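You operate a simulated robot arm through the tools that you are given. There is no shell and no other tool. Be economical: measure what you need, move in short steps, check, and stop when the job is done.

You are at the controls of a simulated robot arm. One attempt, no reset.

TASK
Put the blue band from the right rollers on the flat board there. Put two of the cloths from the right rollers in the open crate on the green pile. Take the 200 g weight from the right rollers and put it on the low shelf of the right roller table. Fetch the bottle from the right rollers and set it in the black bucket. Put the grey roll on the step of the stepped stack. Put the gauge that says "58 mm" from the lower right shelf of the wall rack on the bottom left shelf of the wall rack. The order is free. Set down upright: band, weight, grey roll.

Only the result counts: the job must be done as asked and must still hold three seconds after the hand-in. Knocking over, shifting, dropping, spilling or breaking anything else fails it. Flat cloth is picked up by pressing the open fingertips on it (5 to 10 N) and closing them slowly along it; thin cloth reads only 2 to 8 mm in the jaws.

THE ROBOT
A 6-joint arm with a two-finger parallel gripper on a trunk, on a base that drives. Base frame: it is fixed to the floor where the robot stands at the start and does not move with it; the origin is under the middle of the robot, x ahead of it, y to its left, z up; the surface under the hand at the start is at about z = 0.64. Lengths are in m, angles in rad, forces in N, time in s.
With the tool pointing down near the work surface it reaches from about 0.3 to 0.7 m from the robot's upright axis, wherever it stands. Its first joint turns from -2.897 to 2.897 rad. Places, roughly: band [0.5, 0.25, 0.75]; bottle [0.5, 0.75, 0.75]; bottom left shelf of the wall rack [4.2, -0.1, 0.4]; bucket (20x20x18 cm) [0.5, 0.4, 0.7]; cloth (8x6x3 cm) [0.4, 0.6, 0.7]; flat board (20x15x1 cm) [0.6, 0.7, 0.6]; gauge [4.25, -1, 0.75]; grey roll (6x6x10 cm) [2.7, 1.5, 0.4]; low shelf of the right roller table [0.6, 0.6, 0.2]; open crate on the green pile [3, 3.2, 0.7]; step of the stepped stack [2, -0.3, 0.9]; weight [0.5, 0.5, 0.75]. Payload 4.1 kg.
The tool frame sits at the grasp point between the pads (the TCP): z along the fingers, y along the line on which they close. The tips reach 0.023 m beyond it. The gripper opens to 0.094 m. The fingers are 0.038 m wide and 0.01 m thick; the gripper's body (0.054 by 0.096 m) begins 0.039 m behind the TCP.
Orientation is told as [roll, pitch, yaw] about the base's x, y, z axes, in that order, counted from this pose: with the fingers straight down and closing along the base's y, the tool's x points along the base's -x, its y along +y and its z along -z.

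THE INTERFACE
- The arm moves only by the tool play_rows. Its argument "rows" is a list of rows, each a list of 3 entries, a list of its own where there are three numbers: the gripper command, from -1 (shut) to 1 (fully open), values between in proportion, then the shift along the base's x, y, z in units of 40 mm (1.0 is 40 mm), then the turn, a rotation vector about the base's x, y, z in units of 4 degrees (1.0 is 4 degrees). In form: [[jaw, [dx, dy, dz], [ax, ay, az]], ...]. A call has 1 to 12 rows; each row shifts and turns the commanded pose from where the row before left it. A call with a number of a shift or a turn outside -1 to 1 is refused whole. Rows are played at 5 a second. More than 0.05 m and 0.15 rad between two rows, or a gripper value outside its range, and nothing of the call is played. A pose out of reach is approached as far as the arm can. The call stops where the force on the tool passes 40 N (or 10 N more than at its start, if that is more) or the arm is blocked; 0.2 s more then pass. Each finger travels about 0.045 m/s and halts on what it meets, pressing with about 25 N; the grip force reading is that of the motor and also rises with nothing between the fingers. The clock runs only during rows and for 0.2 s after the last one: add rows that do not move to give the fingers time. It gives the time, the measured TCP pose, the force on the tool (base axes), the opening and the grip force at its end, in the units of the frame above (readings bear some noise), with the torque about the TCP (base axes, N m) and any sound that the robot's microphone picked up.
- Cameras (640 x 400 px; columns grow to the right, rows downward): "scene" is now at [-0.004, 0.2184, 1.4162]; the picture's right is [0.54, -0.84, 0.00], its down [-0.66, -0.42, -0.62] and it looks along [0.52, 0.34, -0.78] (base axes); focal length 278 px, centre (320, 200). "wrist" rides on the gripper at [0.086, 0.016, -0.075] in the tool frame; the picture's right is [-0.18, 0.98, 0.00], its down [-0.58, -0.11, -0.81] and it looks along [-0.79, -0.15, 0.59] (tool axes); focal length 243 px, centre (320, 200). There is no depth. A picture from a camera that has moved, and an enlarged one, comes with that camera's place and axes in the base frame and with its lens. The place of the scene camera against the robot may be out by one fixed shift of up to 0.025 m in any direction.
- capture(camera): a new picture of that camera. It takes no simulated time.
- slide_trunk(by): slides the trunk up (or, below 0, down) by that many m; the arm and the scene camera ride with it, the base frame stays. It gives what a move gives, with no picture.
- roll_base(legs): drives the robot by 1 to 6 legs, each [ahead, turn to the left] in m and rad, along the robot's own axes; the way and the turn of a leg run together, so that a leg with both is an arc; at most 1.5 m and 3.142 rad a leg. The arm and the cameras ride along, it lands a little off, and it stops where it bumps. It gives what a move gives.
- head_to(pan, tilt): turns the head with the scene camera to pan (to the left, within 2.705 rad either way) and tilt (down, from -0.506 to 1.204), counted from straight ahead of the robot. It gives what a move gives.
- inspect(camera, box): a new picture of the part [left, top, right, bottom] of that camera's present view, enlarged. It takes no simulated time.
- finish_job(): hands the job in; it is judged then, once.

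Go step by step. Nothing tells you exact positions but the pictures and the camera data: compare them with the known pose of the tool, close in by small moves and look again before you grip or let go. The budget is 207 turns and 180 pictures, counting those below and the enlarged ones. Unless the task says otherwise, let go and move clear before handing in, and close with one line.

The tools are called after "Emit:" by a JSON object that holds its "name" and its "arguments". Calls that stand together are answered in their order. play_rows: Moves the arm, as the interface text tells. Its arguments: {"type":"object","properties":{"rows":{"type":"array","items":{"type":"array"}}},"required":["rows"]} The other tools are called the same way: slide_trunk (by) slides the trunk up or down; roll_base (legs) drives the base; head_to (pan, tilt) turns the head that bears the scene camera; capture (camera) takes a picture; inspect (camera, box) takes an enlarged picture of a part of a camera's view; finish_job () hands the job in.

At the start:

```text
time_s: 0.0
tool_pos: [0.3506, 0.259, 1.0481]
orientation: [0.0, 0.0, 0.0]
ft_force: [0.6, 0.0, 0.2]
moment: [0.03, 0.0, 0.01]
grip_width: 0.0938
gripper_force: 0.0
trunk travel left (down, up): [-0.4, 0.19]
robot x, y, heading: [0.0039, 0.001, 0.001]
head pan, tilt: [0.571, 0.897]
```

scene: 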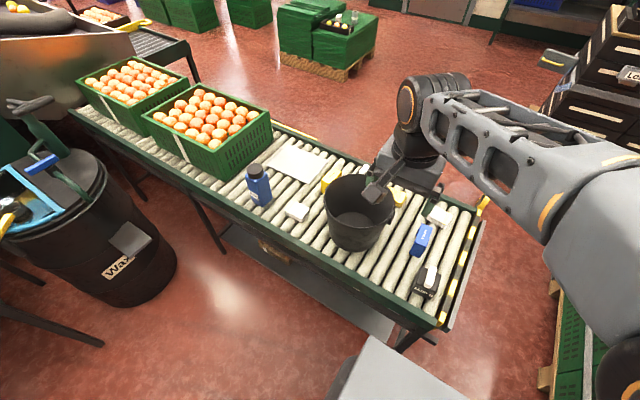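
wrist: 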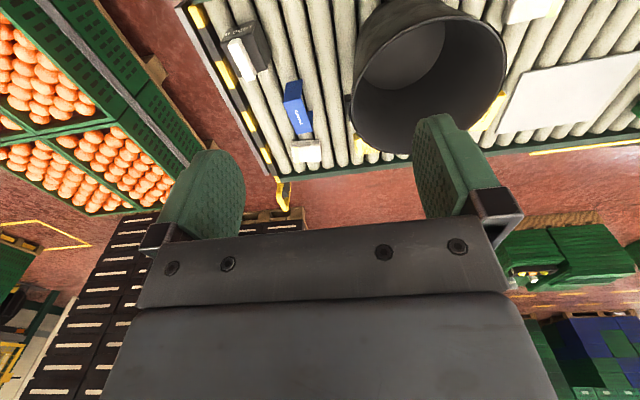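

I see the roller table with band, bucket, cloths, bottle and board; first I look closer at it.

Emit:
{"name": "inspect", "arguments": {"camera": "scene", "box": [220, 110, 500, 330]}}

Emit:
{"name": "inspect", "arguments": {"camera": "wrist", "box": [180, 0, 640, 200]}}

```text
1.82 times, centred on (360, 220) of scene
camera zoom: at [-0.004, 0.2184, 1.4162], right [0.54, -0.84, 0.0], down [-0.66, -0.42, -0.62], along [0.52, 0.34, -0.78], focal length 505 px, centre (247, 164)
```

zoom: 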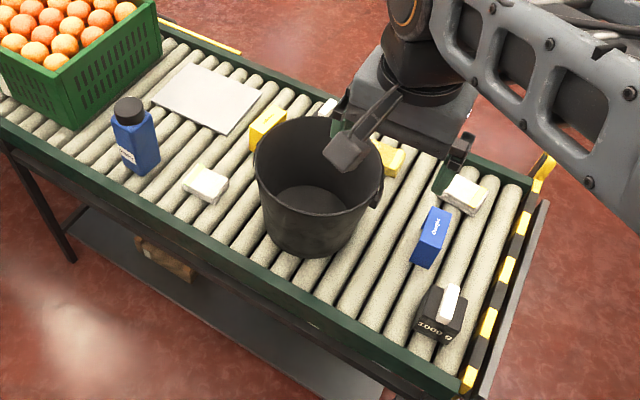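

```text
1.39 times, centred on (410, 100) of wrist
camera zoom: at [0.2639, 0.276, 1.1239], right [0.18, 0.98, 0.0], down [0.58, -0.11, 0.81], along [0.79, -0.15, -0.59], focal length 338 px, centre (195, 339)
```

zoom: 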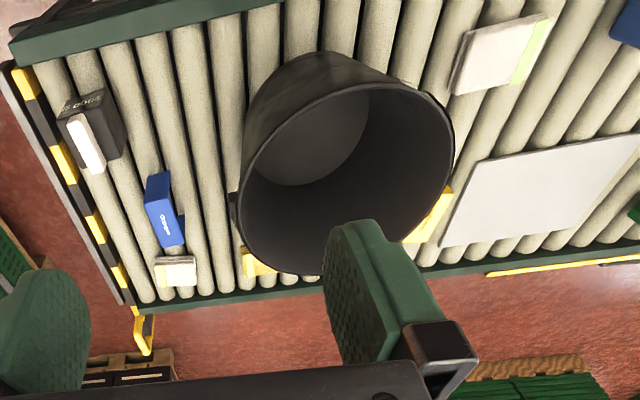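

The items near the arm need reading; I enlarge further.

Emit:
{"name": "inspect", "arguments": {"camera": "scene", "box": [390, 190, 470, 310]}}

Emit:
{"name": "inspect", "arguments": {"camera": "wrist", "box": [200, 40, 360, 160]}}

Emit:
{"name": "inspect", "arguments": {"camera": "scene", "box": [230, 140, 400, 240]}}

```text
3.33 times, centred on (430, 250) of scene
camera zoom: at [-0.004, 0.2184, 1.4162], right [0.54, -0.84, 0.0], down [-0.66, -0.42, -0.62], along [0.52, 0.34, -0.78], focal length 926 px, centre (-47, 33)
```

zoom: 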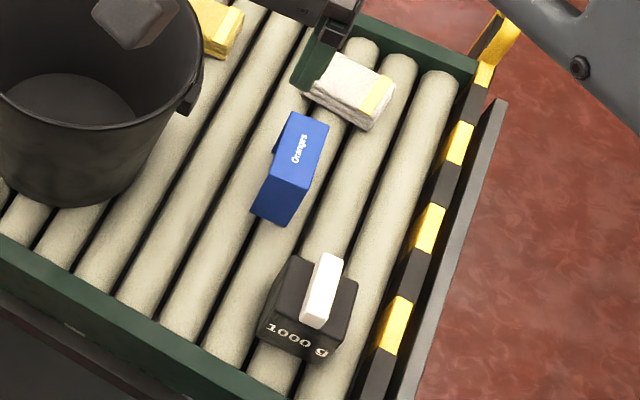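

```text
3.33 times, centred on (280, 100) of wrist
camera zoom: at [0.2639, 0.276, 1.1239], right [0.18, 0.98, 0.0], down [0.58, -0.11, 0.81], along [0.79, -0.15, -0.59], focal length 809 px, centre (453, 533)
```

zoom: 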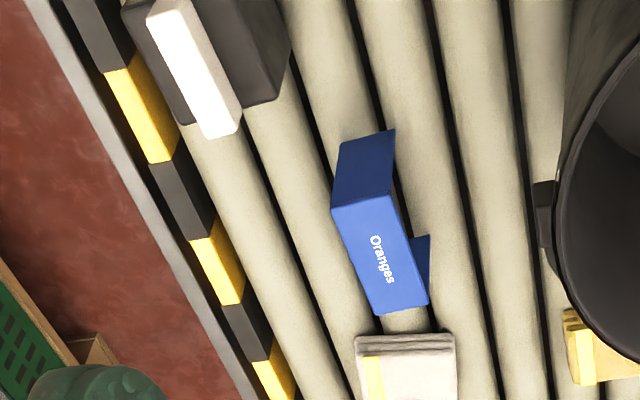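

```text
3.76 times, centred on (315, 190) of scene
camera zoom: at [-0.004, 0.2184, 1.4162], right [0.54, -0.84, 0.0], down [-0.66, -0.42, -0.62], along [0.52, 0.34, -0.78], focal length 1045 px, centre (339, 238)
```

zoom: 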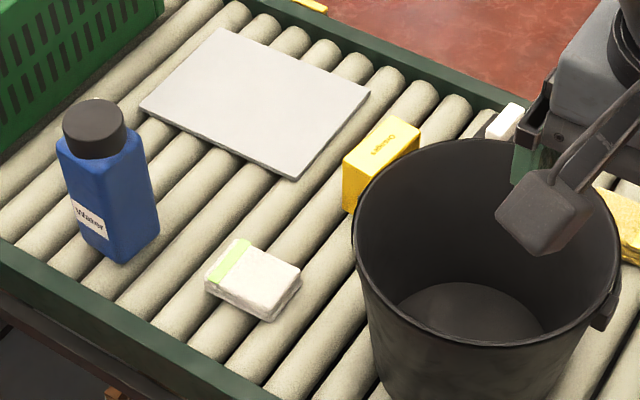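

The blue "Oranges" band is near (0.545, 0.18), 8 cm along x and about 3.5 cm along y; a 1000 g weight, three cloths, and a second (200 g?) weight behind the bucket. I move the hand closer to the band and look.

Emit:
{"name": "play_rows", "arguments": {"rows": [[1, [0.35, -0.4, -0.84], [0, 0, 0]], [1, [0.35, -0.4, -0.84], [0, 0, 0]], [1, [0.35, -0.4, -0.84], [0, 0, 0]], [1, [0.35, -0.4, -0.84], [0, 0, 0]], [1, [0.35, -0.4, -0.84], [0, 0, 0]]]}}

Emit:
{"name": "capture", "arguments": {"camera": "wrist"}}

Emit:
{"name": "capture", "arguments": {"camera": "scene"}}

```text
time_s: 1.2
tool_pos: [0.4189, 0.18, 0.8794]
orientation: [-0.001, -0.002, 0.0]
ft_force: [-0.4, 0.2, 0.5]
moment: [0.0, -0.02, -0.01]
grip_width: 0.0941
gripper_force: 0.1
trunk travel left (down, up): [-0.4, 0.19]
robot x, y, heading: [-0.0008, -0.002, -0.002]
head pan, tilt: [0.571, 0.897]
```

```text
172 pictures are left
camera wrist: at [0.3324, 0.1955, 0.9554], right [0.18, 0.98, 0.0], down [0.58, -0.11, 0.81], along [0.79, -0.15, -0.59], focal length 243 px, centre (320, 200)
```

wrist: 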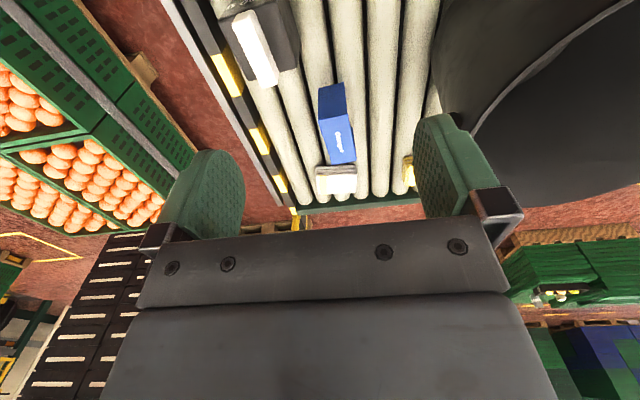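

```text
171 pictures are left
camera scene: at [-0.004, 0.2184, 1.4163], right [0.54, -0.84, 0.0], down [-0.66, -0.42, -0.62], along [0.53, 0.34, -0.78], focal length 278 px, centre (320, 200)
```

scene: 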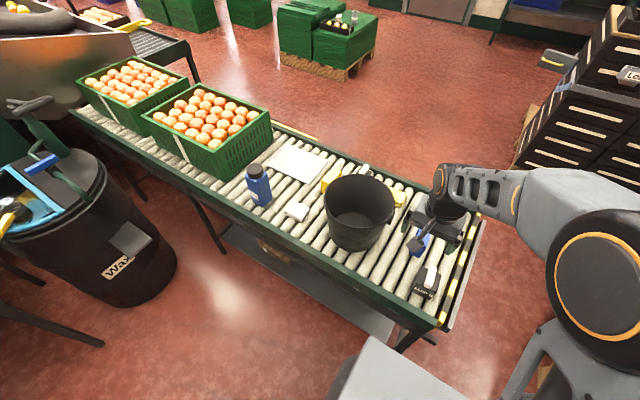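

Emit:
{"name": "inspect", "arguments": {"camera": "wrist", "box": [280, 60, 400, 200]}}

Emit:
{"name": "inspect", "arguments": {"camera": "scene", "box": [300, 140, 440, 230]}}

```text
2.86 times, centred on (340, 130) of wrist
camera zoom: at [0.3324, 0.1955, 0.9554], right [0.18, 0.98, 0.0], down [0.58, -0.11, 0.81], along [0.79, -0.15, -0.59], focal length 693 px, centre (263, 400)
```

zoom: 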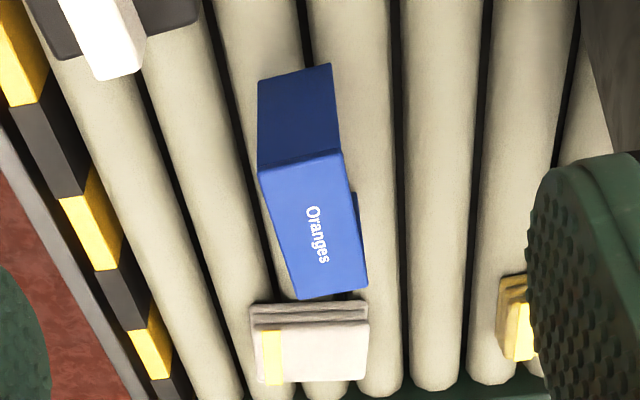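

```text
4.44 times, centred on (370, 185) of scene
camera zoom: at [-0.004, 0.2184, 1.4163], right [0.54, -0.84, 0.0], down [-0.66, -0.42, -0.62], along [0.53, 0.34, -0.78], focal length 1234 px, centre (98, 267)
```

zoom: 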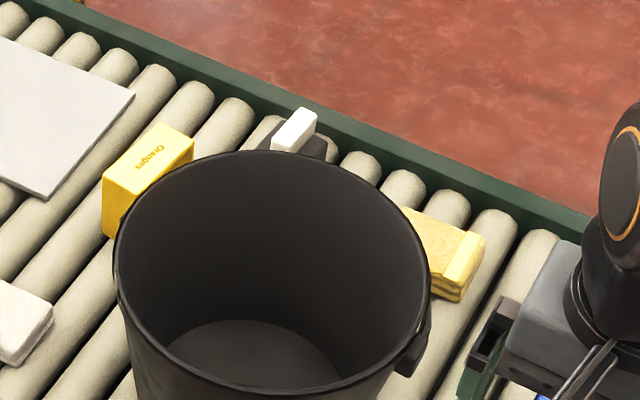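

The band is an inverted U, centre about (0.5415, 0.181), top z≈0.71, turned about +0.067 rad. I move over it and check.

Emit:
{"name": "play_rows", "arguments": {"rows": [[1, [0.766, 0, -0.5], [0, 0, 0.24]], [1, [0.766, 0, -0.5], [0, 0, 0.24]], [1, [0.766, 0, -0.5], [0, 0, 0.24]], [1, [0.766, 0.025, -0.5], [0, 0, 0.24]], [1, [0, 0, -0.8], [0, 0, 0]], [1, [0, 0, 0], [0, 0, 0]]]}}

Emit:
{"name": "capture", "arguments": {"camera": "wrist"}}

```text
time_s: 2.6
tool_pos: [0.5409, 0.1799, 0.766]
orientation: [0.001, -0.001, 0.068]
ft_force: [-0.4, 0.0, -0.5]
moment: [0.03, 0.02, -0.02]
grip_width: 0.094
gripper_force: 0.1
trunk travel left (down, up): [-0.4, 0.19]
robot x, y, heading: [-0.0035, 0.0028, 0.003]
head pan, tilt: [0.571, 0.897]
```

```text
168 pictures are left
camera wrist: at [0.4535, 0.1909, 0.8431], right [0.12, 0.99, 0.0], down [0.59, -0.07, 0.81], along [0.8, -0.1, -0.59], focal length 243 px, centre (320, 200)
```

wrist: 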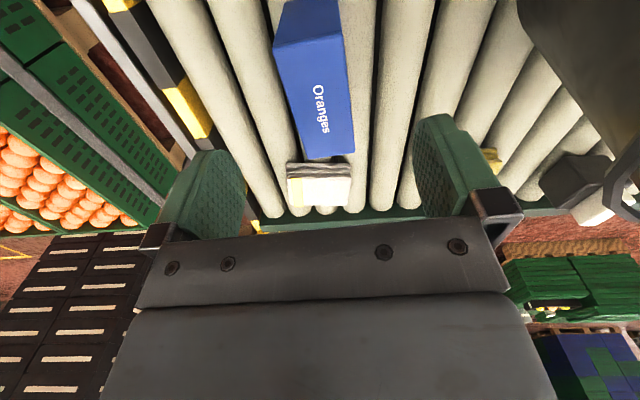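

Aligned; descend and close.

Emit:
{"name": "play_rows", "arguments": {"rows": [[1, [0, 0, -0.95], [0, 0, 0]], [1, [0, 0, -0.95], [0, 0, 0]], [1, [0, 0, 0], [0, 0, 0]], [0.3, [0, 0, 0], [0, 0, 0]], [-0.1, [0, 0, 0], [0, 0, 0]], [-0.3, [0, 0, 0], [0, 0, 0]], [-0.4, [0, 0, 0], [0, 0, 0]], [-0.4, [0, 0, 0], [0, 0, 0]], [-0.4, [0, 0, 0], [0, 0, 0]]]}}

Emit:
{"name": "capture", "arguments": {"camera": "wrist"}}

```text
time_s: 4.6
tool_pos: [0.541, 0.1808, 0.691]
orientation: [-0.001, 0.001, 0.066]
ft_force: [0.1, 0.0, 0.0]
moment: [0.0, 0.02, 0.0]
grip_width: 0.0343
gripper_force: 24.6
trunk travel left (down, up): [-0.4, 0.19]
robot x, y, heading: [-0.0018, -0.0006, 0.003]
head pan, tilt: [0.571, 0.897]
```

```text
167 pictures are left
camera wrist: at [0.4535, 0.1909, 0.7678], right [0.12, 0.99, 0.0], down [0.59, -0.07, 0.81], along [0.8, -0.1, -0.59], focal length 243 px, centre (320, 200)
```

wrist: 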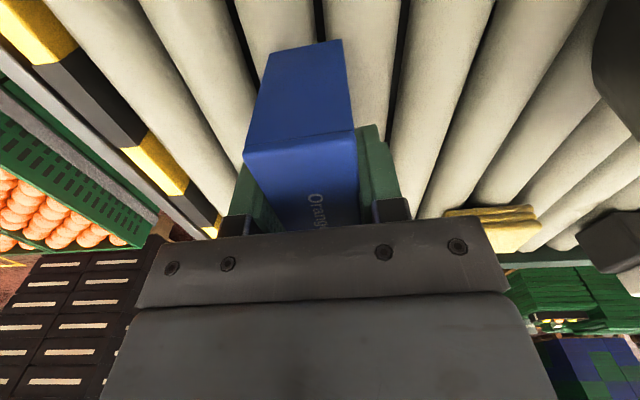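

Band held (34 mm). I lift it and tuck the arm in for a drive along the table.

Emit:
{"name": "play_rows", "arguments": {"rows": [[-0.4, [0, 0, 0.9], [0, 0, 0]], [-0.4, [0, 0, 1], [0, 0, 0]], [-0.4, [0, 0, 1], [0, 0, 0]], [-0.4, [0, 0, 1], [0, 0, 0]], [-0.4, [-0.7, -0.4, 0.7], [0, 0, 0]], [-0.4, [-0.7, -0.4, 0.7], [0, 0, 0]], [-0.4, [-0.7, -0.4, 0.7], [0, 0, 0]], [-0.4, [-0.8, -0.4, 0.7], [0, 0, 0]], [-0.4, [-0.8, -0.4, 0.4], [0, 0, 0]], [-0.4, [-0.8, -0.4, 0.4], [0, 0, 0]]]}}

Emit:
{"name": "head_to", "arguments": {"pan": 1.3, "tilt": 0.7}}

Emit:
{"name": "capture", "arguments": {"camera": "scene"}}

Emit:
{"name": "capture", "arguments": {"camera": "wrist"}}

```text
time_s: 6.8
tool_pos: [0.3617, 0.0823, 0.9922]
orientation: [0.0, -0.001, 0.067]
ft_force: [-0.3, -0.3, 0.0]
moment: [0.01, 0.04, 0.0]
grip_width: 0.0345
gripper_force: 25.1
trunk travel left (down, up): [-0.4, 0.19]
robot x, y, heading: [-0.0015, -0.0011, -0.003]
head pan, tilt: [0.571, 0.897]
```

```text
time_s: 7.9
tool_pos: [0.3627, 0.0831, 0.9919]
orientation: [0.001, 0.001, 0.067]
ft_force: [-0.5, 0.2, -1.5]
moment: [0.02, 0.02, -0.02]
grip_width: 0.0342
gripper_force: 25.2
trunk travel left (down, up): [-0.4, 0.19]
robot x, y, heading: [-0.0025, 0.0011, -0.001]
head pan, tilt: [1.3, 0.7]
```

```text
166 pictures are left
camera scene: at [-0.045, 0.2593, 1.4322], right [0.96, -0.27, 0.0], down [-0.17, -0.62, -0.76], along [0.2, 0.74, -0.64], focal length 278 px, centre (320, 200)
```

scene: 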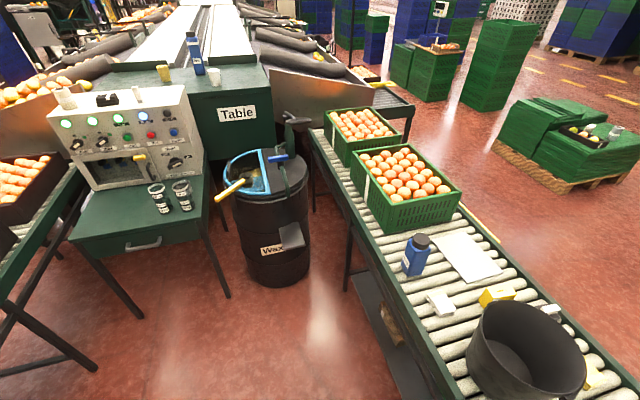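

```text
165 pictures are left
camera wrist: at [0.2753, 0.0938, 1.068], right [0.12, 0.99, 0.0], down [0.59, -0.07, 0.81], along [0.8, -0.1, -0.59], focal length 243 px, centre (320, 200)
```

wrist: 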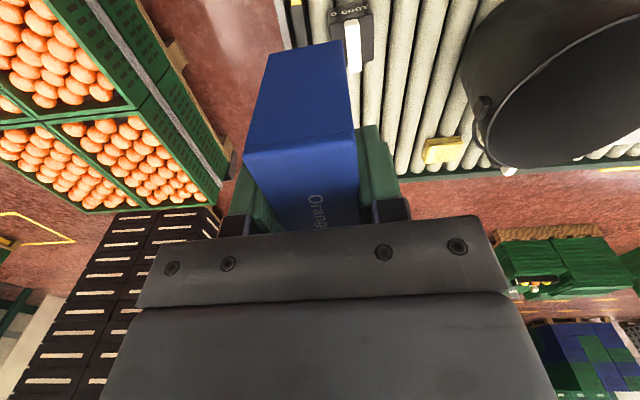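

The waste drum stands at y≥1.2, leaving room. I check the base's footprint against the table before turning.

Emit:
{"name": "head_to", "arguments": {"pan": 0.3, "tilt": 1.2}}

Emit:
{"name": "capture", "arguments": {"camera": "scene"}}

Emit:
{"name": "head_to", "arguments": {"pan": 1.57, "tilt": 1.2}}

Emit:
{"name": "capture", "arguments": {"camera": "scene"}}

```text
time_s: 9.2
tool_pos: [0.3628, 0.0826, 0.992]
orientation: [0.0, 0.001, 0.065]
ft_force: [0.9, -0.1, -0.2]
moment: [0.0, 0.01, -0.01]
grip_width: 0.0346
gripper_force: 24.9
trunk travel left (down, up): [-0.4, 0.19]
robot x, y, heading: [0.0011, -0.0017, -0.002]
head pan, tilt: [0.3, 1.201]
```

```text
164 pictures are left
camera scene: at [-0.0143, 0.1941, 1.3962], right [0.3, -0.96, 0.0], down [-0.89, -0.28, -0.36], along [0.35, 0.11, -0.93], focal length 278 px, centre (320, 200)
```

scene: 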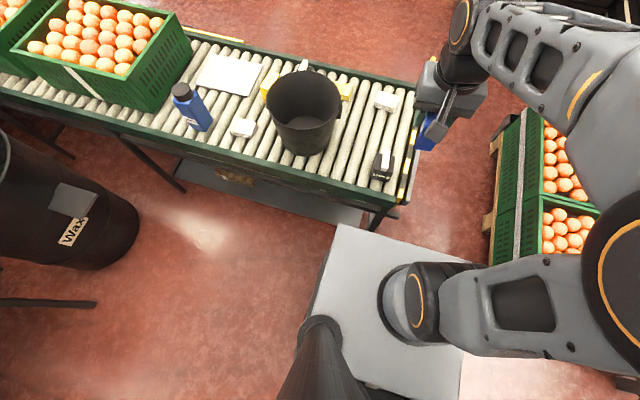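

```text
time_s: 10.6
tool_pos: [0.3627, 0.0829, 0.9925]
orientation: [0.0, 0.0, 0.065]
ft_force: [-0.3, -0.8, 0.6]
moment: [-0.03, 0.01, 0.02]
grip_width: 0.0345
gripper_force: 24.2
trunk travel left (down, up): [-0.4, 0.19]
robot x, y, heading: [-0.0006, 0.0003, 0.0]
head pan, tilt: [1.571, 1.201]
```

```text
163 pictures are left
camera scene: at [-0.0677, 0.2334, 1.3962], right [1.0, 0.0, 0.0], down [0.0, -0.93, -0.36], along [0.0, 0.36, -0.93], focal length 278 px, centre (320, 200)
```

scene: 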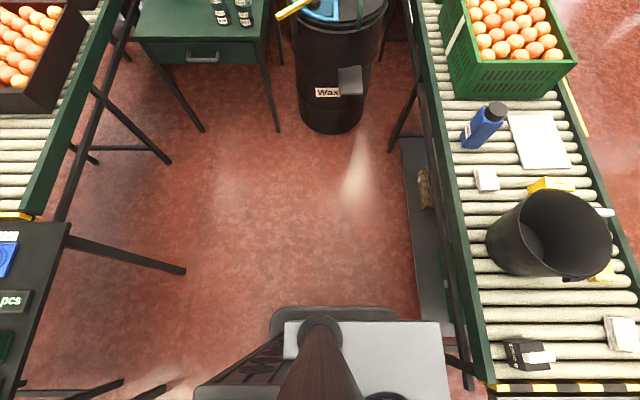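

The base is about 0.56×0.46 m; I back off, turn parallel to the table, and come alongside with an S-curve.

Emit:
{"name": "roll_base", "arguments": {"legs": [[-0.1, 0], [0, 1.571], [0.22, -0.4], [0.22, 0.4]]}}

Emit:
{"name": "head_to", "arguments": {"pan": -0.9, "tilt": 0.9}}

Emit:
{"name": "capture", "arguments": {"camera": "scene"}}

```text
time_s: 18.2
tool_pos: [-0.1045, 0.7917, 0.9918]
orientation: [0.0, -0.002, 1.649]
ft_force: [0.0, -0.1, 1.4]
moment: [-0.04, 0.01, -0.02]
grip_width: 0.0346
gripper_force: 24.8
trunk travel left (down, up): [-0.4, 0.19]
robot x, y, heading: [-0.0174, 0.4239, 1.581]
head pan, tilt: [1.571, 1.201]
```

```text
time_s: 20.4
tool_pos: [-0.1048, 0.7909, 0.9918]
orientation: [0.001, -0.002, 1.647]
ft_force: [0.5, -1.0, -0.6]
moment: [0.02, 0.0, 0.06]
grip_width: 0.0345
gripper_force: 24.6
trunk travel left (down, up): [-0.4, 0.19]
robot x, y, heading: [-0.0221, 0.428, 1.583]
head pan, tilt: [-0.901, 0.901]
```

```text
162 pictures are left
camera scene: at [-0.1326, 0.4266, 1.416], right [0.63, -0.78, 0.0], down [-0.61, -0.49, -0.62], along [0.48, 0.39, -0.78], focal length 278 px, centre (320, 200)
```

scene: 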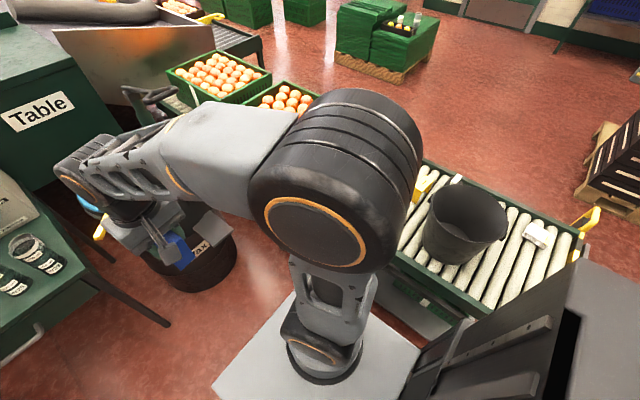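

Robot is alongside, heading +y. I swing the hand across to above the board (target ≈ (0.615, 0.70)).

Emit:
{"name": "play_rows", "arguments": {"rows": [[-0.4, [1, 0.2, 0], [0, 0, -0.1]], [-0.4, [1, 0, 0], [0, 0, -0.1]], [-0.4, [1, 0, 0], [0, 0, -0.1]], [-0.4, [1, 0, 0], [0, 0, -0.1]], [-0.4, [1, -0.1, 0], [0, 0, -0.1]], [-0.4, [1, -0.1, 0], [0, 0, -0.1]], [-0.4, [1, -0.1, 0], [0, 0, -0.1]], [-0.4, [1, -0.2, 0], [0, 0, -0.1]], [-0.4, [1, -0.2, 0], [0, 0, -0.1]], [-0.4, [1, -0.2, 0], [0, 0, -0.1]], [-0.4, [1, -0.2, 0], [0, 0, -0.1]]]}}

Emit:
{"name": "play_rows", "arguments": {"rows": [[-0.4, [1, -0.2, 0], [0, 0, 0]], [-0.4, [1, -0.2, 0], [0, 0, 0]], [-0.4, [1, -0.2, -0.5], [0, 0, 0]], [-0.4, [1, -0.2, -0.5], [0, 0, 0]], [-0.4, [0, -0.1, -1], [0, 0, 0]], [-0.4, [0, 0, -1], [0, 0, 0]], [-0.4, [0, 0, 0], [0, 0, 0]]]}}

Emit:
{"name": "capture", "arguments": {"camera": "scene"}}

Emit:
{"name": "capture", "arguments": {"camera": "wrist"}}

```text
time_s: 22.9
tool_pos: [0.3349, 0.7563, 0.9917]
orientation: [0.001, 0.001, 1.571]
ft_force: [-0.2, 0.3, -0.4]
moment: [0.04, 0.01, 0.0]
grip_width: 0.0346
gripper_force: 25.1
trunk travel left (down, up): [-0.4, 0.19]
robot x, y, heading: [-0.0187, 0.4269, 1.578]
head pan, tilt: [-0.901, 0.901]
```

```text
time_s: 24.4
tool_pos: [0.5011, 0.7212, 0.8712]
orientation: [0.0, -0.001, 1.57]
ft_force: [0.1, -0.1, -0.4]
moment: [0.01, 0.0, 0.01]
grip_width: 0.0345
gripper_force: 25.3
trunk travel left (down, up): [-0.4, 0.19]
robot x, y, heading: [-0.0174, 0.4316, 1.577]
head pan, tilt: [-0.901, 0.901]
```

```text
161 pictures are left
camera scene: at [-0.1321, 0.4267, 1.4161], right [0.63, -0.78, 0.0], down [-0.61, -0.49, -0.62], along [0.48, 0.39, -0.78], focal length 278 px, centre (320, 200)
```

scene: 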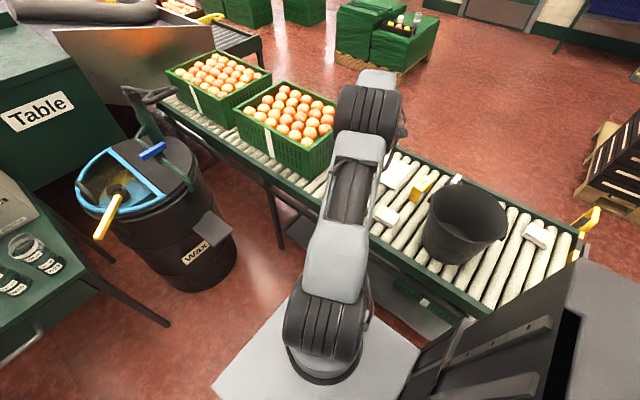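

```text
160 pictures are left
camera wrist: at [0.4838, 0.635, 0.9468], right [-0.98, 0.18, 0.0], down [0.11, 0.58, 0.81], along [0.15, 0.79, -0.59], focal length 243 px, centre (320, 200)
```

wrist: 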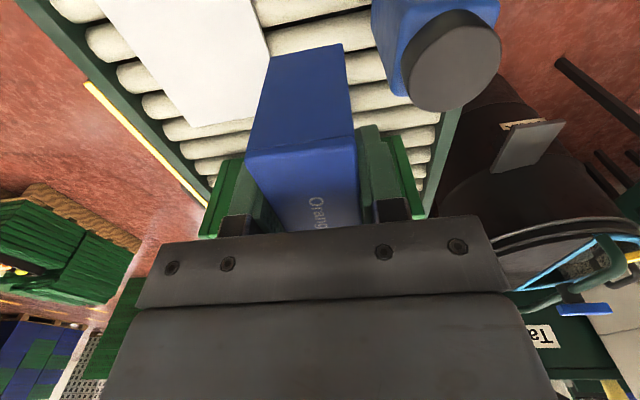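

The board spans x 0.565–0.70, y 0.62–0.82. I go to (0.62, 0.715) and lower.

Emit:
{"name": "play_rows", "arguments": {"rows": [[-0.4, [1, 0, 0], [0, 0, 0]], [-0.4, [1, 0, 0], [0, 0, 0]], [-0.4, [1, -0.15, 0], [0, 0, 0]], [-0.4, [0, 0, -1], [0, 0, 0]], [-0.4, [0, 0, -1], [0, 0, 0]], [-0.4, [0, 0, -1], [0, 0, 0]], [-0.4, [0, 0, -0.9], [0, 0, 0]], [-0.4, [0, 0, 0], [0, 0, 0]]]}}

Emit:
{"name": "capture", "arguments": {"camera": "wrist"}}

Emit:
{"name": "inspect", "arguments": {"camera": "scene", "box": [320, 110, 480, 250]}}

```text
time_s: 26.2
tool_pos: [0.591, 0.7113, 0.7139]
orientation: [0.0, 0.0, 1.57]
ft_force: [-0.3, 0.0, 0.1]
moment: [0.03, 0.0, -0.03]
grip_width: 0.0345
gripper_force: 24.6
out of reach, approached as far as the arm can: row 3
trunk travel left (down, up): [-0.4, 0.19]
robot x, y, heading: [-0.0138, 0.4338, 1.582]
head pan, tilt: [-0.901, 0.901]
```

```text
159 pictures are left
camera wrist: at [0.5737, 0.625, 0.79], right [-0.98, 0.18, 0.0], down [0.11, 0.58, 0.81], along [0.15, 0.79, -0.59], focal length 243 px, centre (320, 200)
```

wrist: 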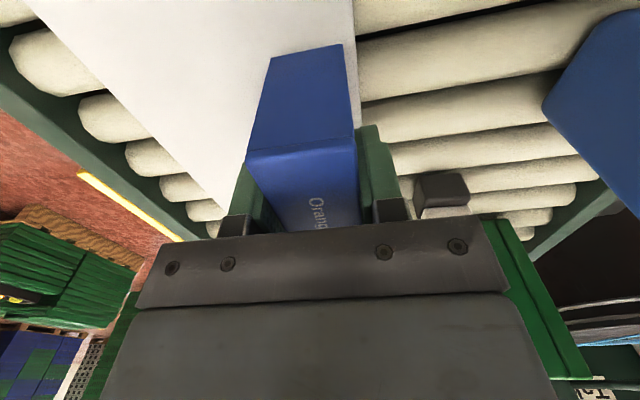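

```text
2.86 times, centred on (400, 180) of scene
camera zoom: at [-0.1321, 0.4266, 1.4161], right [0.63, -0.78, 0.0], down [-0.61, -0.49, -0.62], along [0.48, 0.39, -0.78], focal length 793 px, centre (91, 257)
```

zoom: 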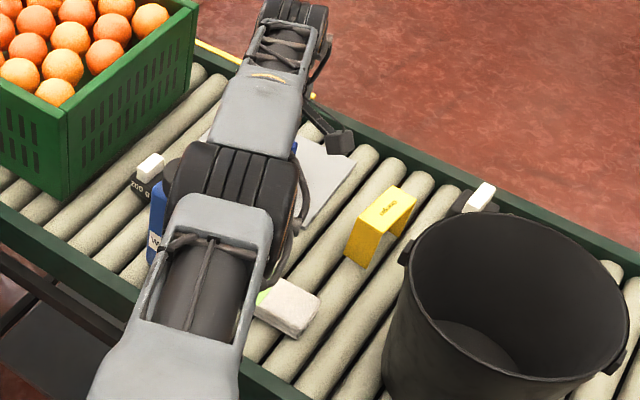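

The board edge is at x=0.565 and the band's edge is 7 mm inside; I nudge outward if reachable and lower gently. I also notice a weight marked "200 g" between bottle and crate.

Emit:
{"name": "play_rows", "arguments": {"rows": [[-0.4, [0.35, 0, 0], [0, 0, 0]], [-0.4, [0, 0, 0], [0, 0, 0]], [-0.4, [0, 0, -0.2], [0, 0, 0]], [-0.4, [0, 0, -0.1], [0, 0, 0]], [-0.4, [0, 0, 0], [0, 0, 0]]]}}

```text
time_s: 27.4
tool_pos: [0.5911, 0.7075, 0.7028]
orientation: [0.0, -0.001, 1.57]
ft_force: [0.0, -0.3, 0.3]
moment: [0.01, -0.02, -0.03]
grip_width: 0.0344
gripper_force: 25.4
out of reach, approached as far as the arm can: row 1
trunk travel left (down, up): [-0.4, 0.19]
robot x, y, heading: [-0.0169, 0.429, 1.58]
head pan, tilt: [-0.901, 0.901]
```

Emit:
{"name": "play_rows", "arguments": {"rows": [[-0.4, [0, -0.3, 0], [0, 0, 0]], [-0.4, [0.2, 0, 0], [0, 0, 0]], [-0.4, [0, 0, -0.08], [0, 0, 0]], [-0.4, [0, 0, 0], [0, 0, 0]]]}}

Emit:
{"name": "capture", "arguments": {"camera": "wrist"}}

```text
time_s: 28.4
tool_pos: [0.5932, 0.6941, 0.7006]
orientation: [0.002, 0.0, 1.571]
ft_force: [-0.7, 0.6, -0.2]
moment: [0.0, 0.01, 0.01]
grip_width: 0.0342
gripper_force: 25.3
out of reach, approached as far as the arm can: row 2
trunk travel left (down, up): [-0.4, 0.19]
robot x, y, heading: [-0.0197, 0.4237, 1.579]
head pan, tilt: [-0.901, 0.901]
```

```text
157 pictures are left
camera wrist: at [0.577, 0.608, 0.7765], right [-0.98, 0.18, 0.0], down [0.11, 0.58, 0.81], along [0.15, 0.79, -0.59], focal length 243 px, centre (320, 200)
```

wrist: 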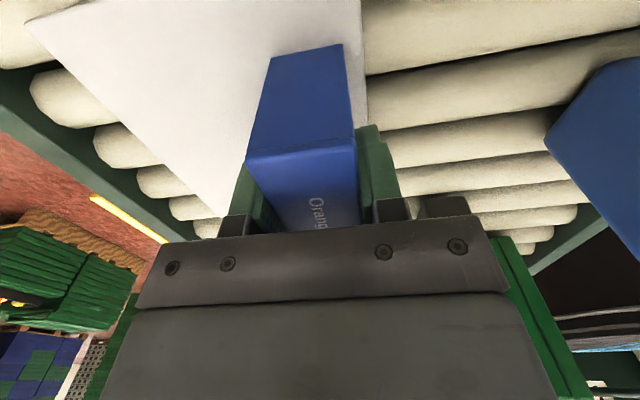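

Emit:
{"name": "play_rows", "arguments": {"rows": [[-0.4, [0, 0, -0.07], [0, 0, 0]], [-0.4, [0, 0, -0.07], [0, 0, 0]], [-0.4, [0, 0, 0], [0, 0, 0]]]}}

```text
time_s: 29.2
tool_pos: [0.5934, 0.6939, 0.6991]
orientation: [-0.007, 0.0, 1.572]
ft_force: [1.3, 1.1, 25.6]
moment: [-0.11, 0.03, 0.02]
grip_width: 0.0343
gripper_force: 25.0
trunk travel left (down, up): [-0.4, 0.19]
robot x, y, heading: [-0.0192, 0.4325, 1.583]
head pan, tilt: [-0.901, 0.901]
```

Contact. Ease off and release, then rise.

Emit:
{"name": "play_rows", "arguments": {"rows": [[-0.4, [0, 0, 0.09], [0, 0, 0]], [-0.2, [0, 0, 0], [0, 0, 0]], [0.1, [0, 0, 0], [0, 0, 0]], [0.3, [0, 0, 0], [0, 0, 0]], [0.3, [0, 0, 0], [0, 0, 0]], [0.3, [0, 0, 1], [0, 0, 0]], [0.3, [0, 0, 1], [0, 0, 0]], [0.3, [0, 0, 1], [0, 0, 0]], [0.3, [0, 0, 1], [0, 0, 0]], [0.3, [0, 0, 0], [0, 0, 0]]]}}

Emit:
{"name": "capture", "arguments": {"camera": "wrist"}}

Emit:
{"name": "inspect", "arguments": {"camera": "scene", "box": [320, 110, 480, 250]}}

```text
time_s: 31.4
tool_pos: [0.5926, 0.6944, 0.8593]
orientation: [0.0, 0.0, 1.57]
ft_force: [-0.5, 0.0, -0.4]
moment: [-0.01, 0.03, -0.03]
grip_width: 0.0611
gripper_force: 0.0
trunk travel left (down, up): [-0.4, 0.19]
robot x, y, heading: [-0.0164, 0.4273, 1.584]
head pan, tilt: [-0.901, 0.901]
```

```text
156 pictures are left
camera wrist: at [0.5766, 0.6085, 0.9349], right [-0.98, 0.18, 0.0], down [0.11, 0.58, 0.81], along [0.15, 0.79, -0.59], focal length 243 px, centre (320, 200)
```

wrist: 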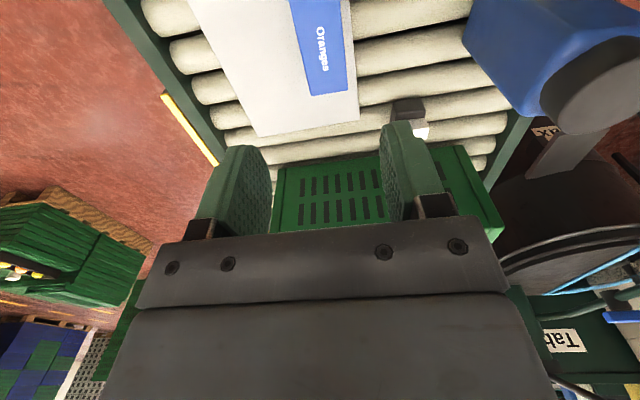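

```text
2.86 times, centred on (400, 180) of scene
camera zoom: at [-0.1326, 0.4265, 1.416], right [0.63, -0.78, 0.0], down [-0.61, -0.49, -0.62], along [0.48, 0.39, -0.78], focal length 793 px, centre (91, 257)
```

zoom: 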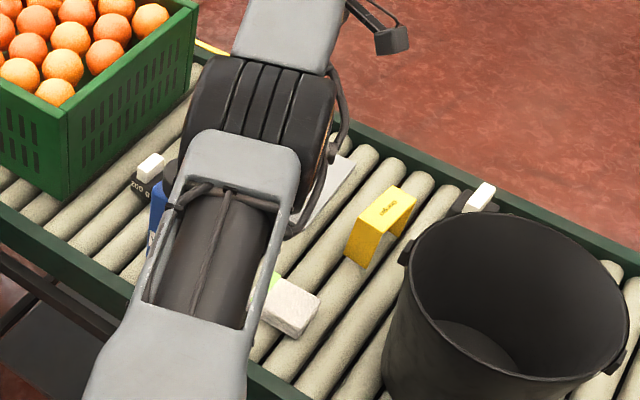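

Band stands on the board. Next the bottle, cap at about (0.406, 0.727, 0.767); I move above it and look.

Emit:
{"name": "play_rows", "arguments": {"rows": [[1, [-0.95, 0, 0.5], [0, 0, 0]], [1, [-0.95, 0, 0], [0, 0, 0]], [1, [-0.95, 0, 0], [0, 0, 0]], [1, [-0.95, 0, 0], [0, 0, 0]], [1, [-0.85, 0, 0], [0, 0, 0]], [1, [0, 0.2, 0], [0, 0, 0]]]}}

Emit:
{"name": "capture", "arguments": {"camera": "wrist"}}

Emit:
{"name": "capture", "arguments": {"camera": "scene"}}

```text
time_s: 32.9
tool_pos: [0.4062, 0.7026, 0.8783]
orientation: [0.001, -0.001, 1.572]
ft_force: [-1.0, 0.5, -0.3]
moment: [-0.02, -0.01, 0.02]
grip_width: 0.0937
gripper_force: 0.0
trunk travel left (down, up): [-0.4, 0.19]
robot x, y, heading: [-0.0139, 0.4283, 1.58]
head pan, tilt: [-0.901, 0.901]
```

```text
154 pictures are left
camera wrist: at [0.3896, 0.6165, 0.9545], right [-0.98, 0.18, 0.0], down [0.11, 0.58, 0.81], along [0.15, 0.79, -0.59], focal length 243 px, centre (320, 200)
```

wrist: 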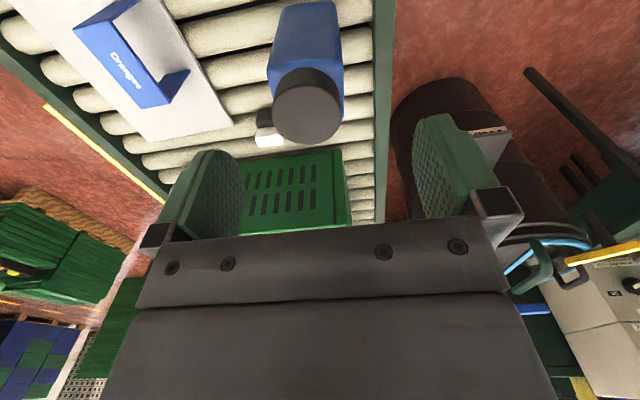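

```text
153 pictures are left
camera scene: at [-0.1327, 0.4264, 1.416], right [0.63, -0.78, 0.0], down [-0.61, -0.49, -0.62], along [0.48, 0.39, -0.78], focal length 278 px, centre (320, 200)
```

scene: 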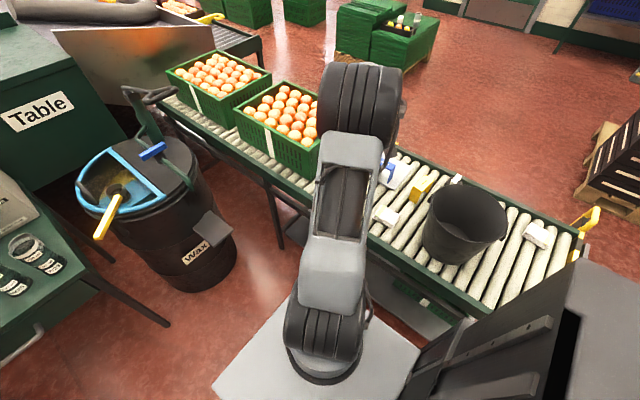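

Cap at about (0.419, 0.716), top z≈0.79; the 200 g weight is just beyond at (0.49, 0.80). I centre and descend part way.

Emit:
{"name": "play_rows", "arguments": {"rows": [[1, [0.33, 0.33, 0], [0, 0, 0]], [1, [0, 0, -1], [0, 0, 0]], [1, [0, 0, -0.8], [0, 0, 0]], [1, [0, 0, 0], [0, 0, 0]]]}}

Emit:
{"name": "capture", "arguments": {"camera": "wrist"}}

```text
time_s: 33.9
tool_pos: [0.4221, 0.7146, 0.8067]
orientation: [-0.002, -0.002, 1.571]
ft_force: [-0.6, 0.3, -0.4]
moment: [-0.01, 0.01, -0.01]
grip_width: 0.094
gripper_force: 0.1
trunk travel left (down, up): [-0.4, 0.19]
robot x, y, heading: [-0.0149, 0.4314, 1.582]
head pan, tilt: [-0.901, 0.901]
```

```text
152 pictures are left
camera wrist: at [0.4058, 0.6295, 0.882], right [-0.98, 0.18, 0.0], down [0.11, 0.58, 0.81], along [0.15, 0.79, -0.59], focal length 243 px, centre (320, 200)
```

wrist: 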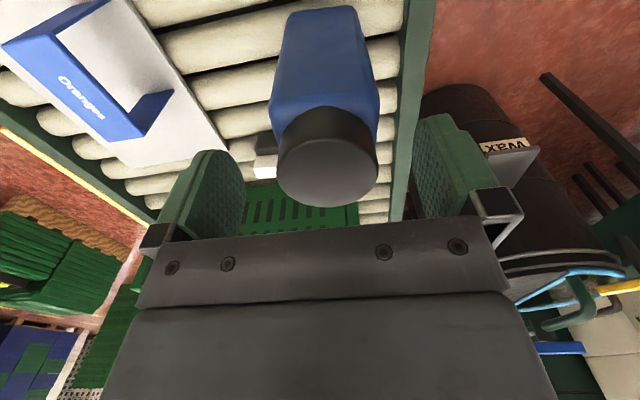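

Cap top is about z=0.80, centre (0.418, 0.714). Lower to TCP 0.771 and close.

Emit:
{"name": "play_rows", "arguments": {"rows": [[1, [-0.1, 0, -0.5], [0, 0, 0]], [1, [0, 0, -0.4], [0, 0, 0]], [0.5, [0, 0, 0], [0, 0, 0]], [0.2, [0, 0, 0], [0, 0, 0]], [0, [0, 0, 0], [0, 0, 0]], [-0.2, [0, 0, 0], [0, 0, 0]], [-0.4, [0, 0, 0], [0, 0, 0]], [-0.4, [0, 0, 0], [0, 0, 0]]]}}

Emit:
{"name": "capture", "arguments": {"camera": "wrist"}}

```text
time_s: 35.6
tool_pos: [0.4183, 0.7132, 0.7704]
orientation: [0.0, 0.0, 1.571]
ft_force: [-0.2, -0.3, -0.3]
moment: [-0.02, -0.14, -0.02]
grip_width: 0.058
gripper_force: 25.4
trunk travel left (down, up): [-0.4, 0.19]
robot x, y, heading: [-0.0184, 0.4259, 1.581]
head pan, tilt: [-0.901, 0.901]
```

```text
151 pictures are left
camera wrist: at [0.4011, 0.6288, 0.8466], right [-0.98, 0.18, 0.0], down [0.11, 0.58, 0.81], along [0.15, 0.79, -0.59], focal length 243 px, centre (320, 200)
```

wrist: 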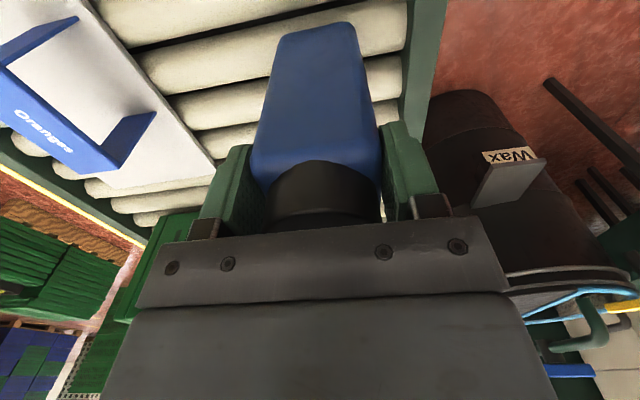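

Bottle held firmly at the body. I lift it clear and carry it over towards the bucket.

Emit:
{"name": "play_rows", "arguments": {"rows": [[-0.4, [0, 0, 0.5], [0, 0, 0]], [-0.4, [0, 0, 1], [0, 0, 0]], [-0.4, [0, 0, 1], [0, 0, 0]], [-0.4, [0, 0, 1], [0, 0, 0]], [-0.4, [0, 0, 1], [0, 0, 0]], [-0.4, [0, 0, 1], [0, 0, 0]], [-0.4, [0, 0, 0.7], [0, 0, 0]], [-0.4, [0.2, -1, 0], [0, 0, 0]], [-0.4, [0.2, -1, 0], [0, 0, 0]], [-0.4, [0.2, -1, 0], [0, 0, 0]], [-0.4, [0.2, -1, 0], [0, 0, 0]], [-0.4, [0.2, -1, 0], [0, 0, 0]]]}}

Emit:
{"name": "play_rows", "arguments": {"rows": [[-0.4, [0, -1, 0], [0, 0, 0]], [-0.4, [0, -1, 0], [0, 0, 0]], [-0.4, [0, -0.6, 0], [0, 0, 0]], [-0.4, [0, 0, 0], [0, 0, 0]]]}}

Emit:
{"name": "capture", "arguments": {"camera": "wrist"}}

Emit:
{"name": "capture", "arguments": {"camera": "scene"}}

```text
time_s: 38.2
tool_pos: [0.4586, 0.5122, 1.0181]
orientation: [0.002, 0.0, 1.572]
ft_force: [-0.1, -0.7, -4.5]
moment: [-0.04, 0.01, -0.03]
grip_width: 0.0575
gripper_force: 24.7
trunk travel left (down, up): [-0.4, 0.19]
robot x, y, heading: [-0.0221, 0.434, 1.582]
head pan, tilt: [-0.901, 0.901]
```

```text
time_s: 39.2
tool_pos: [0.4568, 0.4095, 1.0198]
orientation: [0.0, 0.0, 1.57]
ft_force: [0.7, -0.5, -5.1]
moment: [-0.04, 0.0, 0.0]
grip_width: 0.0581
gripper_force: 25.3
trunk travel left (down, up): [-0.4, 0.19]
robot x, y, heading: [-0.0191, 0.4306, 1.581]
head pan, tilt: [-0.901, 0.901]
```

```text
150 pictures are left
camera wrist: at [0.4396, 0.3233, 1.0952], right [-0.98, 0.18, 0.0], down [0.11, 0.58, 0.81], along [0.15, 0.79, -0.59], focal length 243 px, centre (320, 200)
```

wrist: 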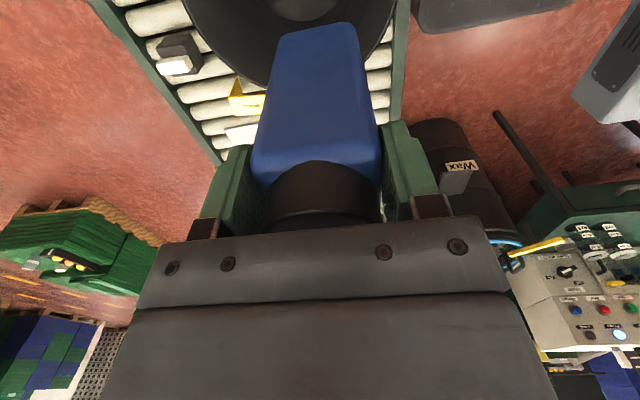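

```text
149 pictures are left
camera scene: at [-0.1321, 0.4264, 1.4161], right [0.63, -0.78, 0.0], down [-0.61, -0.49, -0.62], along [0.48, 0.39, -0.78], focal length 278 px, centre (320, 200)
```

scene: 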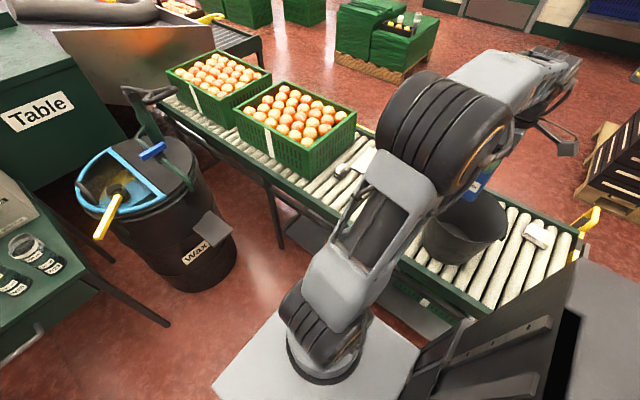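

Bucket rim centre is at about (0.475, 0.377), radius 0.1. I centre and lower the bottle inside.

Emit:
{"name": "play_rows", "arguments": {"rows": [[-0.4, [0.45, -0.7, 0], [0, 0, 0]], [-0.4, [0, 0, 0], [0, 0, 0]], [-0.4, [0, 0, -1], [0, 0, 0]], [-0.4, [0, 0, -1], [0, 0, 0]], [-0.4, [0, 0, -1], [0, 0, 0]], [-0.4, [0, 0, -1], [0, 0, 0]], [-0.4, [0, 0, 0], [0, 0, 0]]]}}

Emit:
{"name": "capture", "arguments": {"camera": "wrist"}}

Emit:
{"name": "inspect", "arguments": {"camera": "scene", "box": [390, 120, 570, 280]}}

```text
time_s: 40.9
tool_pos: [0.4754, 0.3852, 0.8599]
orientation: [0.001, 0.0, 1.572]
ft_force: [-0.8, -0.4, -4.1]
moment: [-0.04, 0.02, 0.0]
grip_width: 0.0581
gripper_force: 24.9
trunk travel left (down, up): [-0.4, 0.19]
robot x, y, heading: [-0.0187, 0.4264, 1.585]
head pan, tilt: [-0.901, 0.901]
```

```text
148 pictures are left
camera wrist: at [0.4593, 0.2987, 0.9349], right [-0.98, 0.18, 0.0], down [0.11, 0.58, 0.81], along [0.15, 0.79, -0.59], focal length 243 px, centre (320, 200)
```

wrist: 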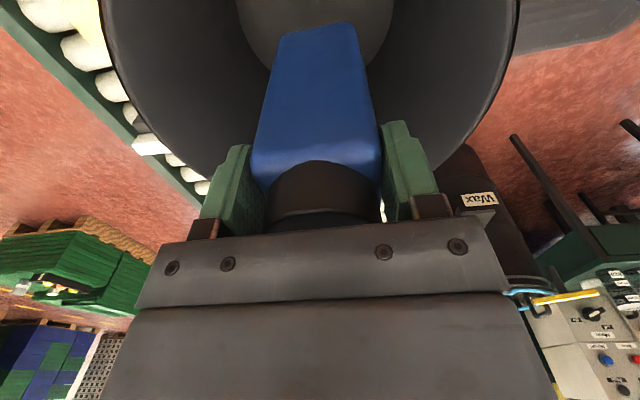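

```text
2.50 times, centred on (480, 200) of scene
camera zoom: at [-0.1318, 0.4264, 1.4161], right [0.63, -0.78, 0.0], down [-0.61, -0.49, -0.62], along [0.48, 0.39, -0.78], focal length 694 px, centre (-80, 200)
```

zoom: 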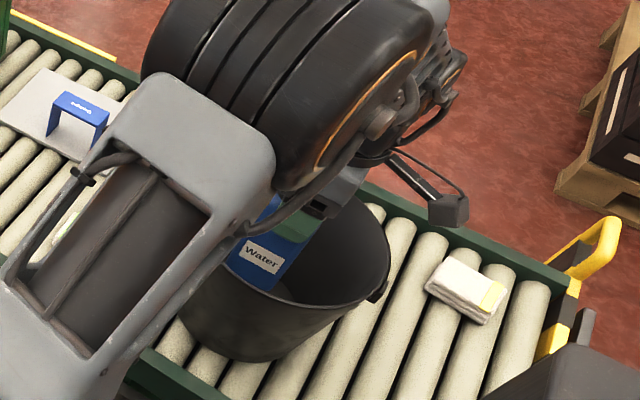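

Well inside the rim. Continue lowering to the floor of the bucket.

Emit:
{"name": "play_rows", "arguments": {"rows": [[-0.4, [0, 0, -1], [0, 0, 0]], [-0.4, [0, 0, -0.6], [0, 0, 0]], [-0.4, [0, 0, -0.15], [0, 0, 0]], [-0.4, [0, 0, -0.1], [0, 0, 0]], [-0.4, [0, 0, 0], [0, 0, 0]]]}}

Emit:
{"name": "inspect", "arguments": {"camera": "scene", "box": [390, 120, 570, 280]}}

```text
time_s: 42.0
tool_pos: [0.4744, 0.3847, 0.7837]
orientation: [0.0, 0.001, 1.57]
ft_force: [0.6, -0.3, -4.0]
moment: [-0.03, 0.03, 0.02]
grip_width: 0.058
gripper_force: 24.9
trunk travel left (down, up): [-0.4, 0.19]
robot x, y, heading: [-0.0145, 0.4304, 1.583]
head pan, tilt: [-0.901, 0.901]
```

```text
2.50 times, centred on (480, 200) of scene
camera zoom: at [-0.132, 0.4264, 1.4161], right [0.63, -0.78, 0.0], down [-0.61, -0.49, -0.62], along [0.48, 0.39, -0.78], focal length 694 px, centre (-80, 200)
```

zoom: 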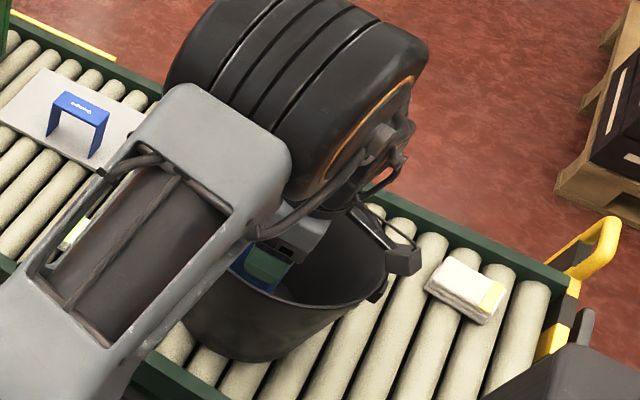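

Emit:
{"name": "play_rows", "arguments": {"rows": [[-0.4, [0, 0, -0.07], [0, 0, 0]], [-0.4, [0, 0, -0.07], [0, 0, 0]], [-0.4, [0, 0, 0], [0, 0, 0]]]}}

```text
time_s: 42.9
tool_pos: [0.4744, 0.3839, 0.7791]
orientation: [0.0, -0.001, 1.57]
ft_force: [-0.2, 0.2, -5.0]
moment: [-0.02, -0.01, -0.01]
grip_width: 0.0581
gripper_force: 25.5
trunk travel left (down, up): [-0.4, 0.19]
robot x, y, heading: [-0.0163, 0.4311, 1.579]
head pan, tilt: [-0.901, 0.901]
```

Emit:
{"name": "play_rows", "arguments": {"rows": [[-0.4, [0, 0, -0.07], [0, 0, 0]], [-0.4, [0, 0, 0], [0, 0, 0]]]}}

Emit:
{"name": "inspect", "arguments": {"camera": "scene", "box": [450, 180, 520, 240]}}

```text
time_s: 43.5
tool_pos: [0.4731, 0.3833, 0.7768]
orientation: [0.0, 0.0, 1.571]
ft_force: [0.1, -1.3, -4.6]
moment: [-0.03, 0.01, -0.01]
grip_width: 0.0577
gripper_force: 24.8
trunk travel left (down, up): [-0.4, 0.19]
robot x, y, heading: [-0.0149, 0.4289, 1.577]
head pan, tilt: [-0.901, 0.901]
```

```text
6.67 times, centred on (485, 210) of scene
camera zoom: at [-0.132, 0.4264, 1.4161], right [0.63, -0.78, 0.0], down [-0.61, -0.49, -0.62], along [0.48, 0.39, -0.78], focal length 1851 px, centre (-780, 133)
```

zoom: 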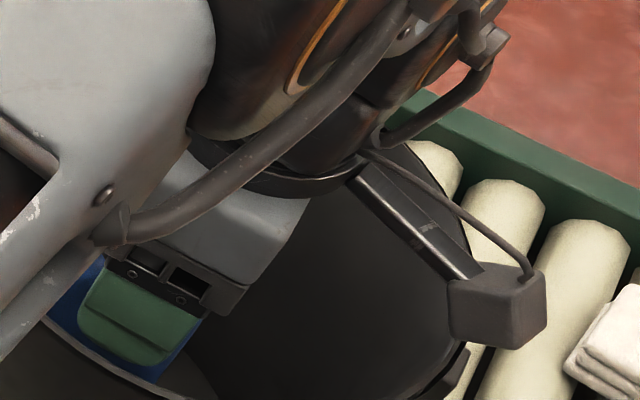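

Emit:
{"name": "play_rows", "arguments": {"rows": [[-0.4, [0, 0, -0.06], [0, 0, 0]], [-0.4, [0, 0, -0.06], [0, 0, 0]], [-0.4, [0, 0, 0], [0, 0, 0]]]}}

```text
time_s: 44.2
tool_pos: [0.4743, 0.3823, 0.7755]
orientation: [-0.008, 0.002, 1.571]
ft_force: [2.3, -0.8, 26.3]
moment: [-0.01, 0.43, 0.02]
grip_width: 0.0577
gripper_force: 25.1
trunk travel left (down, up): [-0.4, 0.19]
robot x, y, heading: [-0.0164, 0.4292, 1.579]
head pan, tilt: [-0.901, 0.901]
```

Contact with the bucket floor. Ease off, release and rise.

Emit:
{"name": "play_rows", "arguments": {"rows": [[-0.4, [0, 0, 0.1], [0, 0, 0]], [0.3, [0, 0, 0], [0, 0, 0]], [0.5, [0, 0, 0], [0, 0, 0]], [0.6, [0, 0, 0], [0, 0, 0]], [0.6, [0, 0, 0.5], [0, 0, 0]], [0.6, [0, 0, 1], [0, 0, 0]], [0.6, [0, 0, 1], [0, 0, 0]], [0.6, [0, 0, 1], [0, 0, 0]], [0.6, [0, 0, 1], [0, 0, 0]], [0.6, [0, 0, 1], [0, 0, 0]]]}}

Emit:
{"name": "capture", "arguments": {"camera": "wrist"}}

```text
time_s: 46.5
tool_pos: [0.4719, 0.382, 0.9965]
orientation: [-0.001, 0.0, 1.571]
ft_force: [0.4, -0.3, 0.9]
moment: [-0.02, 0.02, 0.0]
grip_width: 0.0751
gripper_force: 0.0
trunk travel left (down, up): [-0.4, 0.19]
robot x, y, heading: [-0.0182, 0.4293, 1.582]
head pan, tilt: [-0.901, 0.901]
```

```text
144 pictures are left
camera wrist: at [0.4553, 0.2971, 1.0721], right [-0.98, 0.18, 0.0], down [0.11, 0.58, 0.81], along [0.15, 0.79, -0.59], focal length 243 px, centre (320, 200)
```

wrist: 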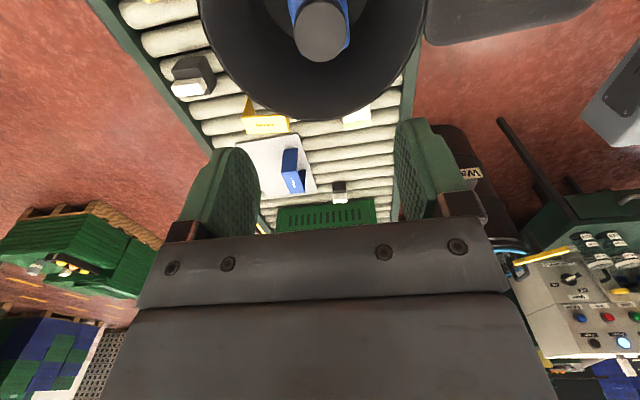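

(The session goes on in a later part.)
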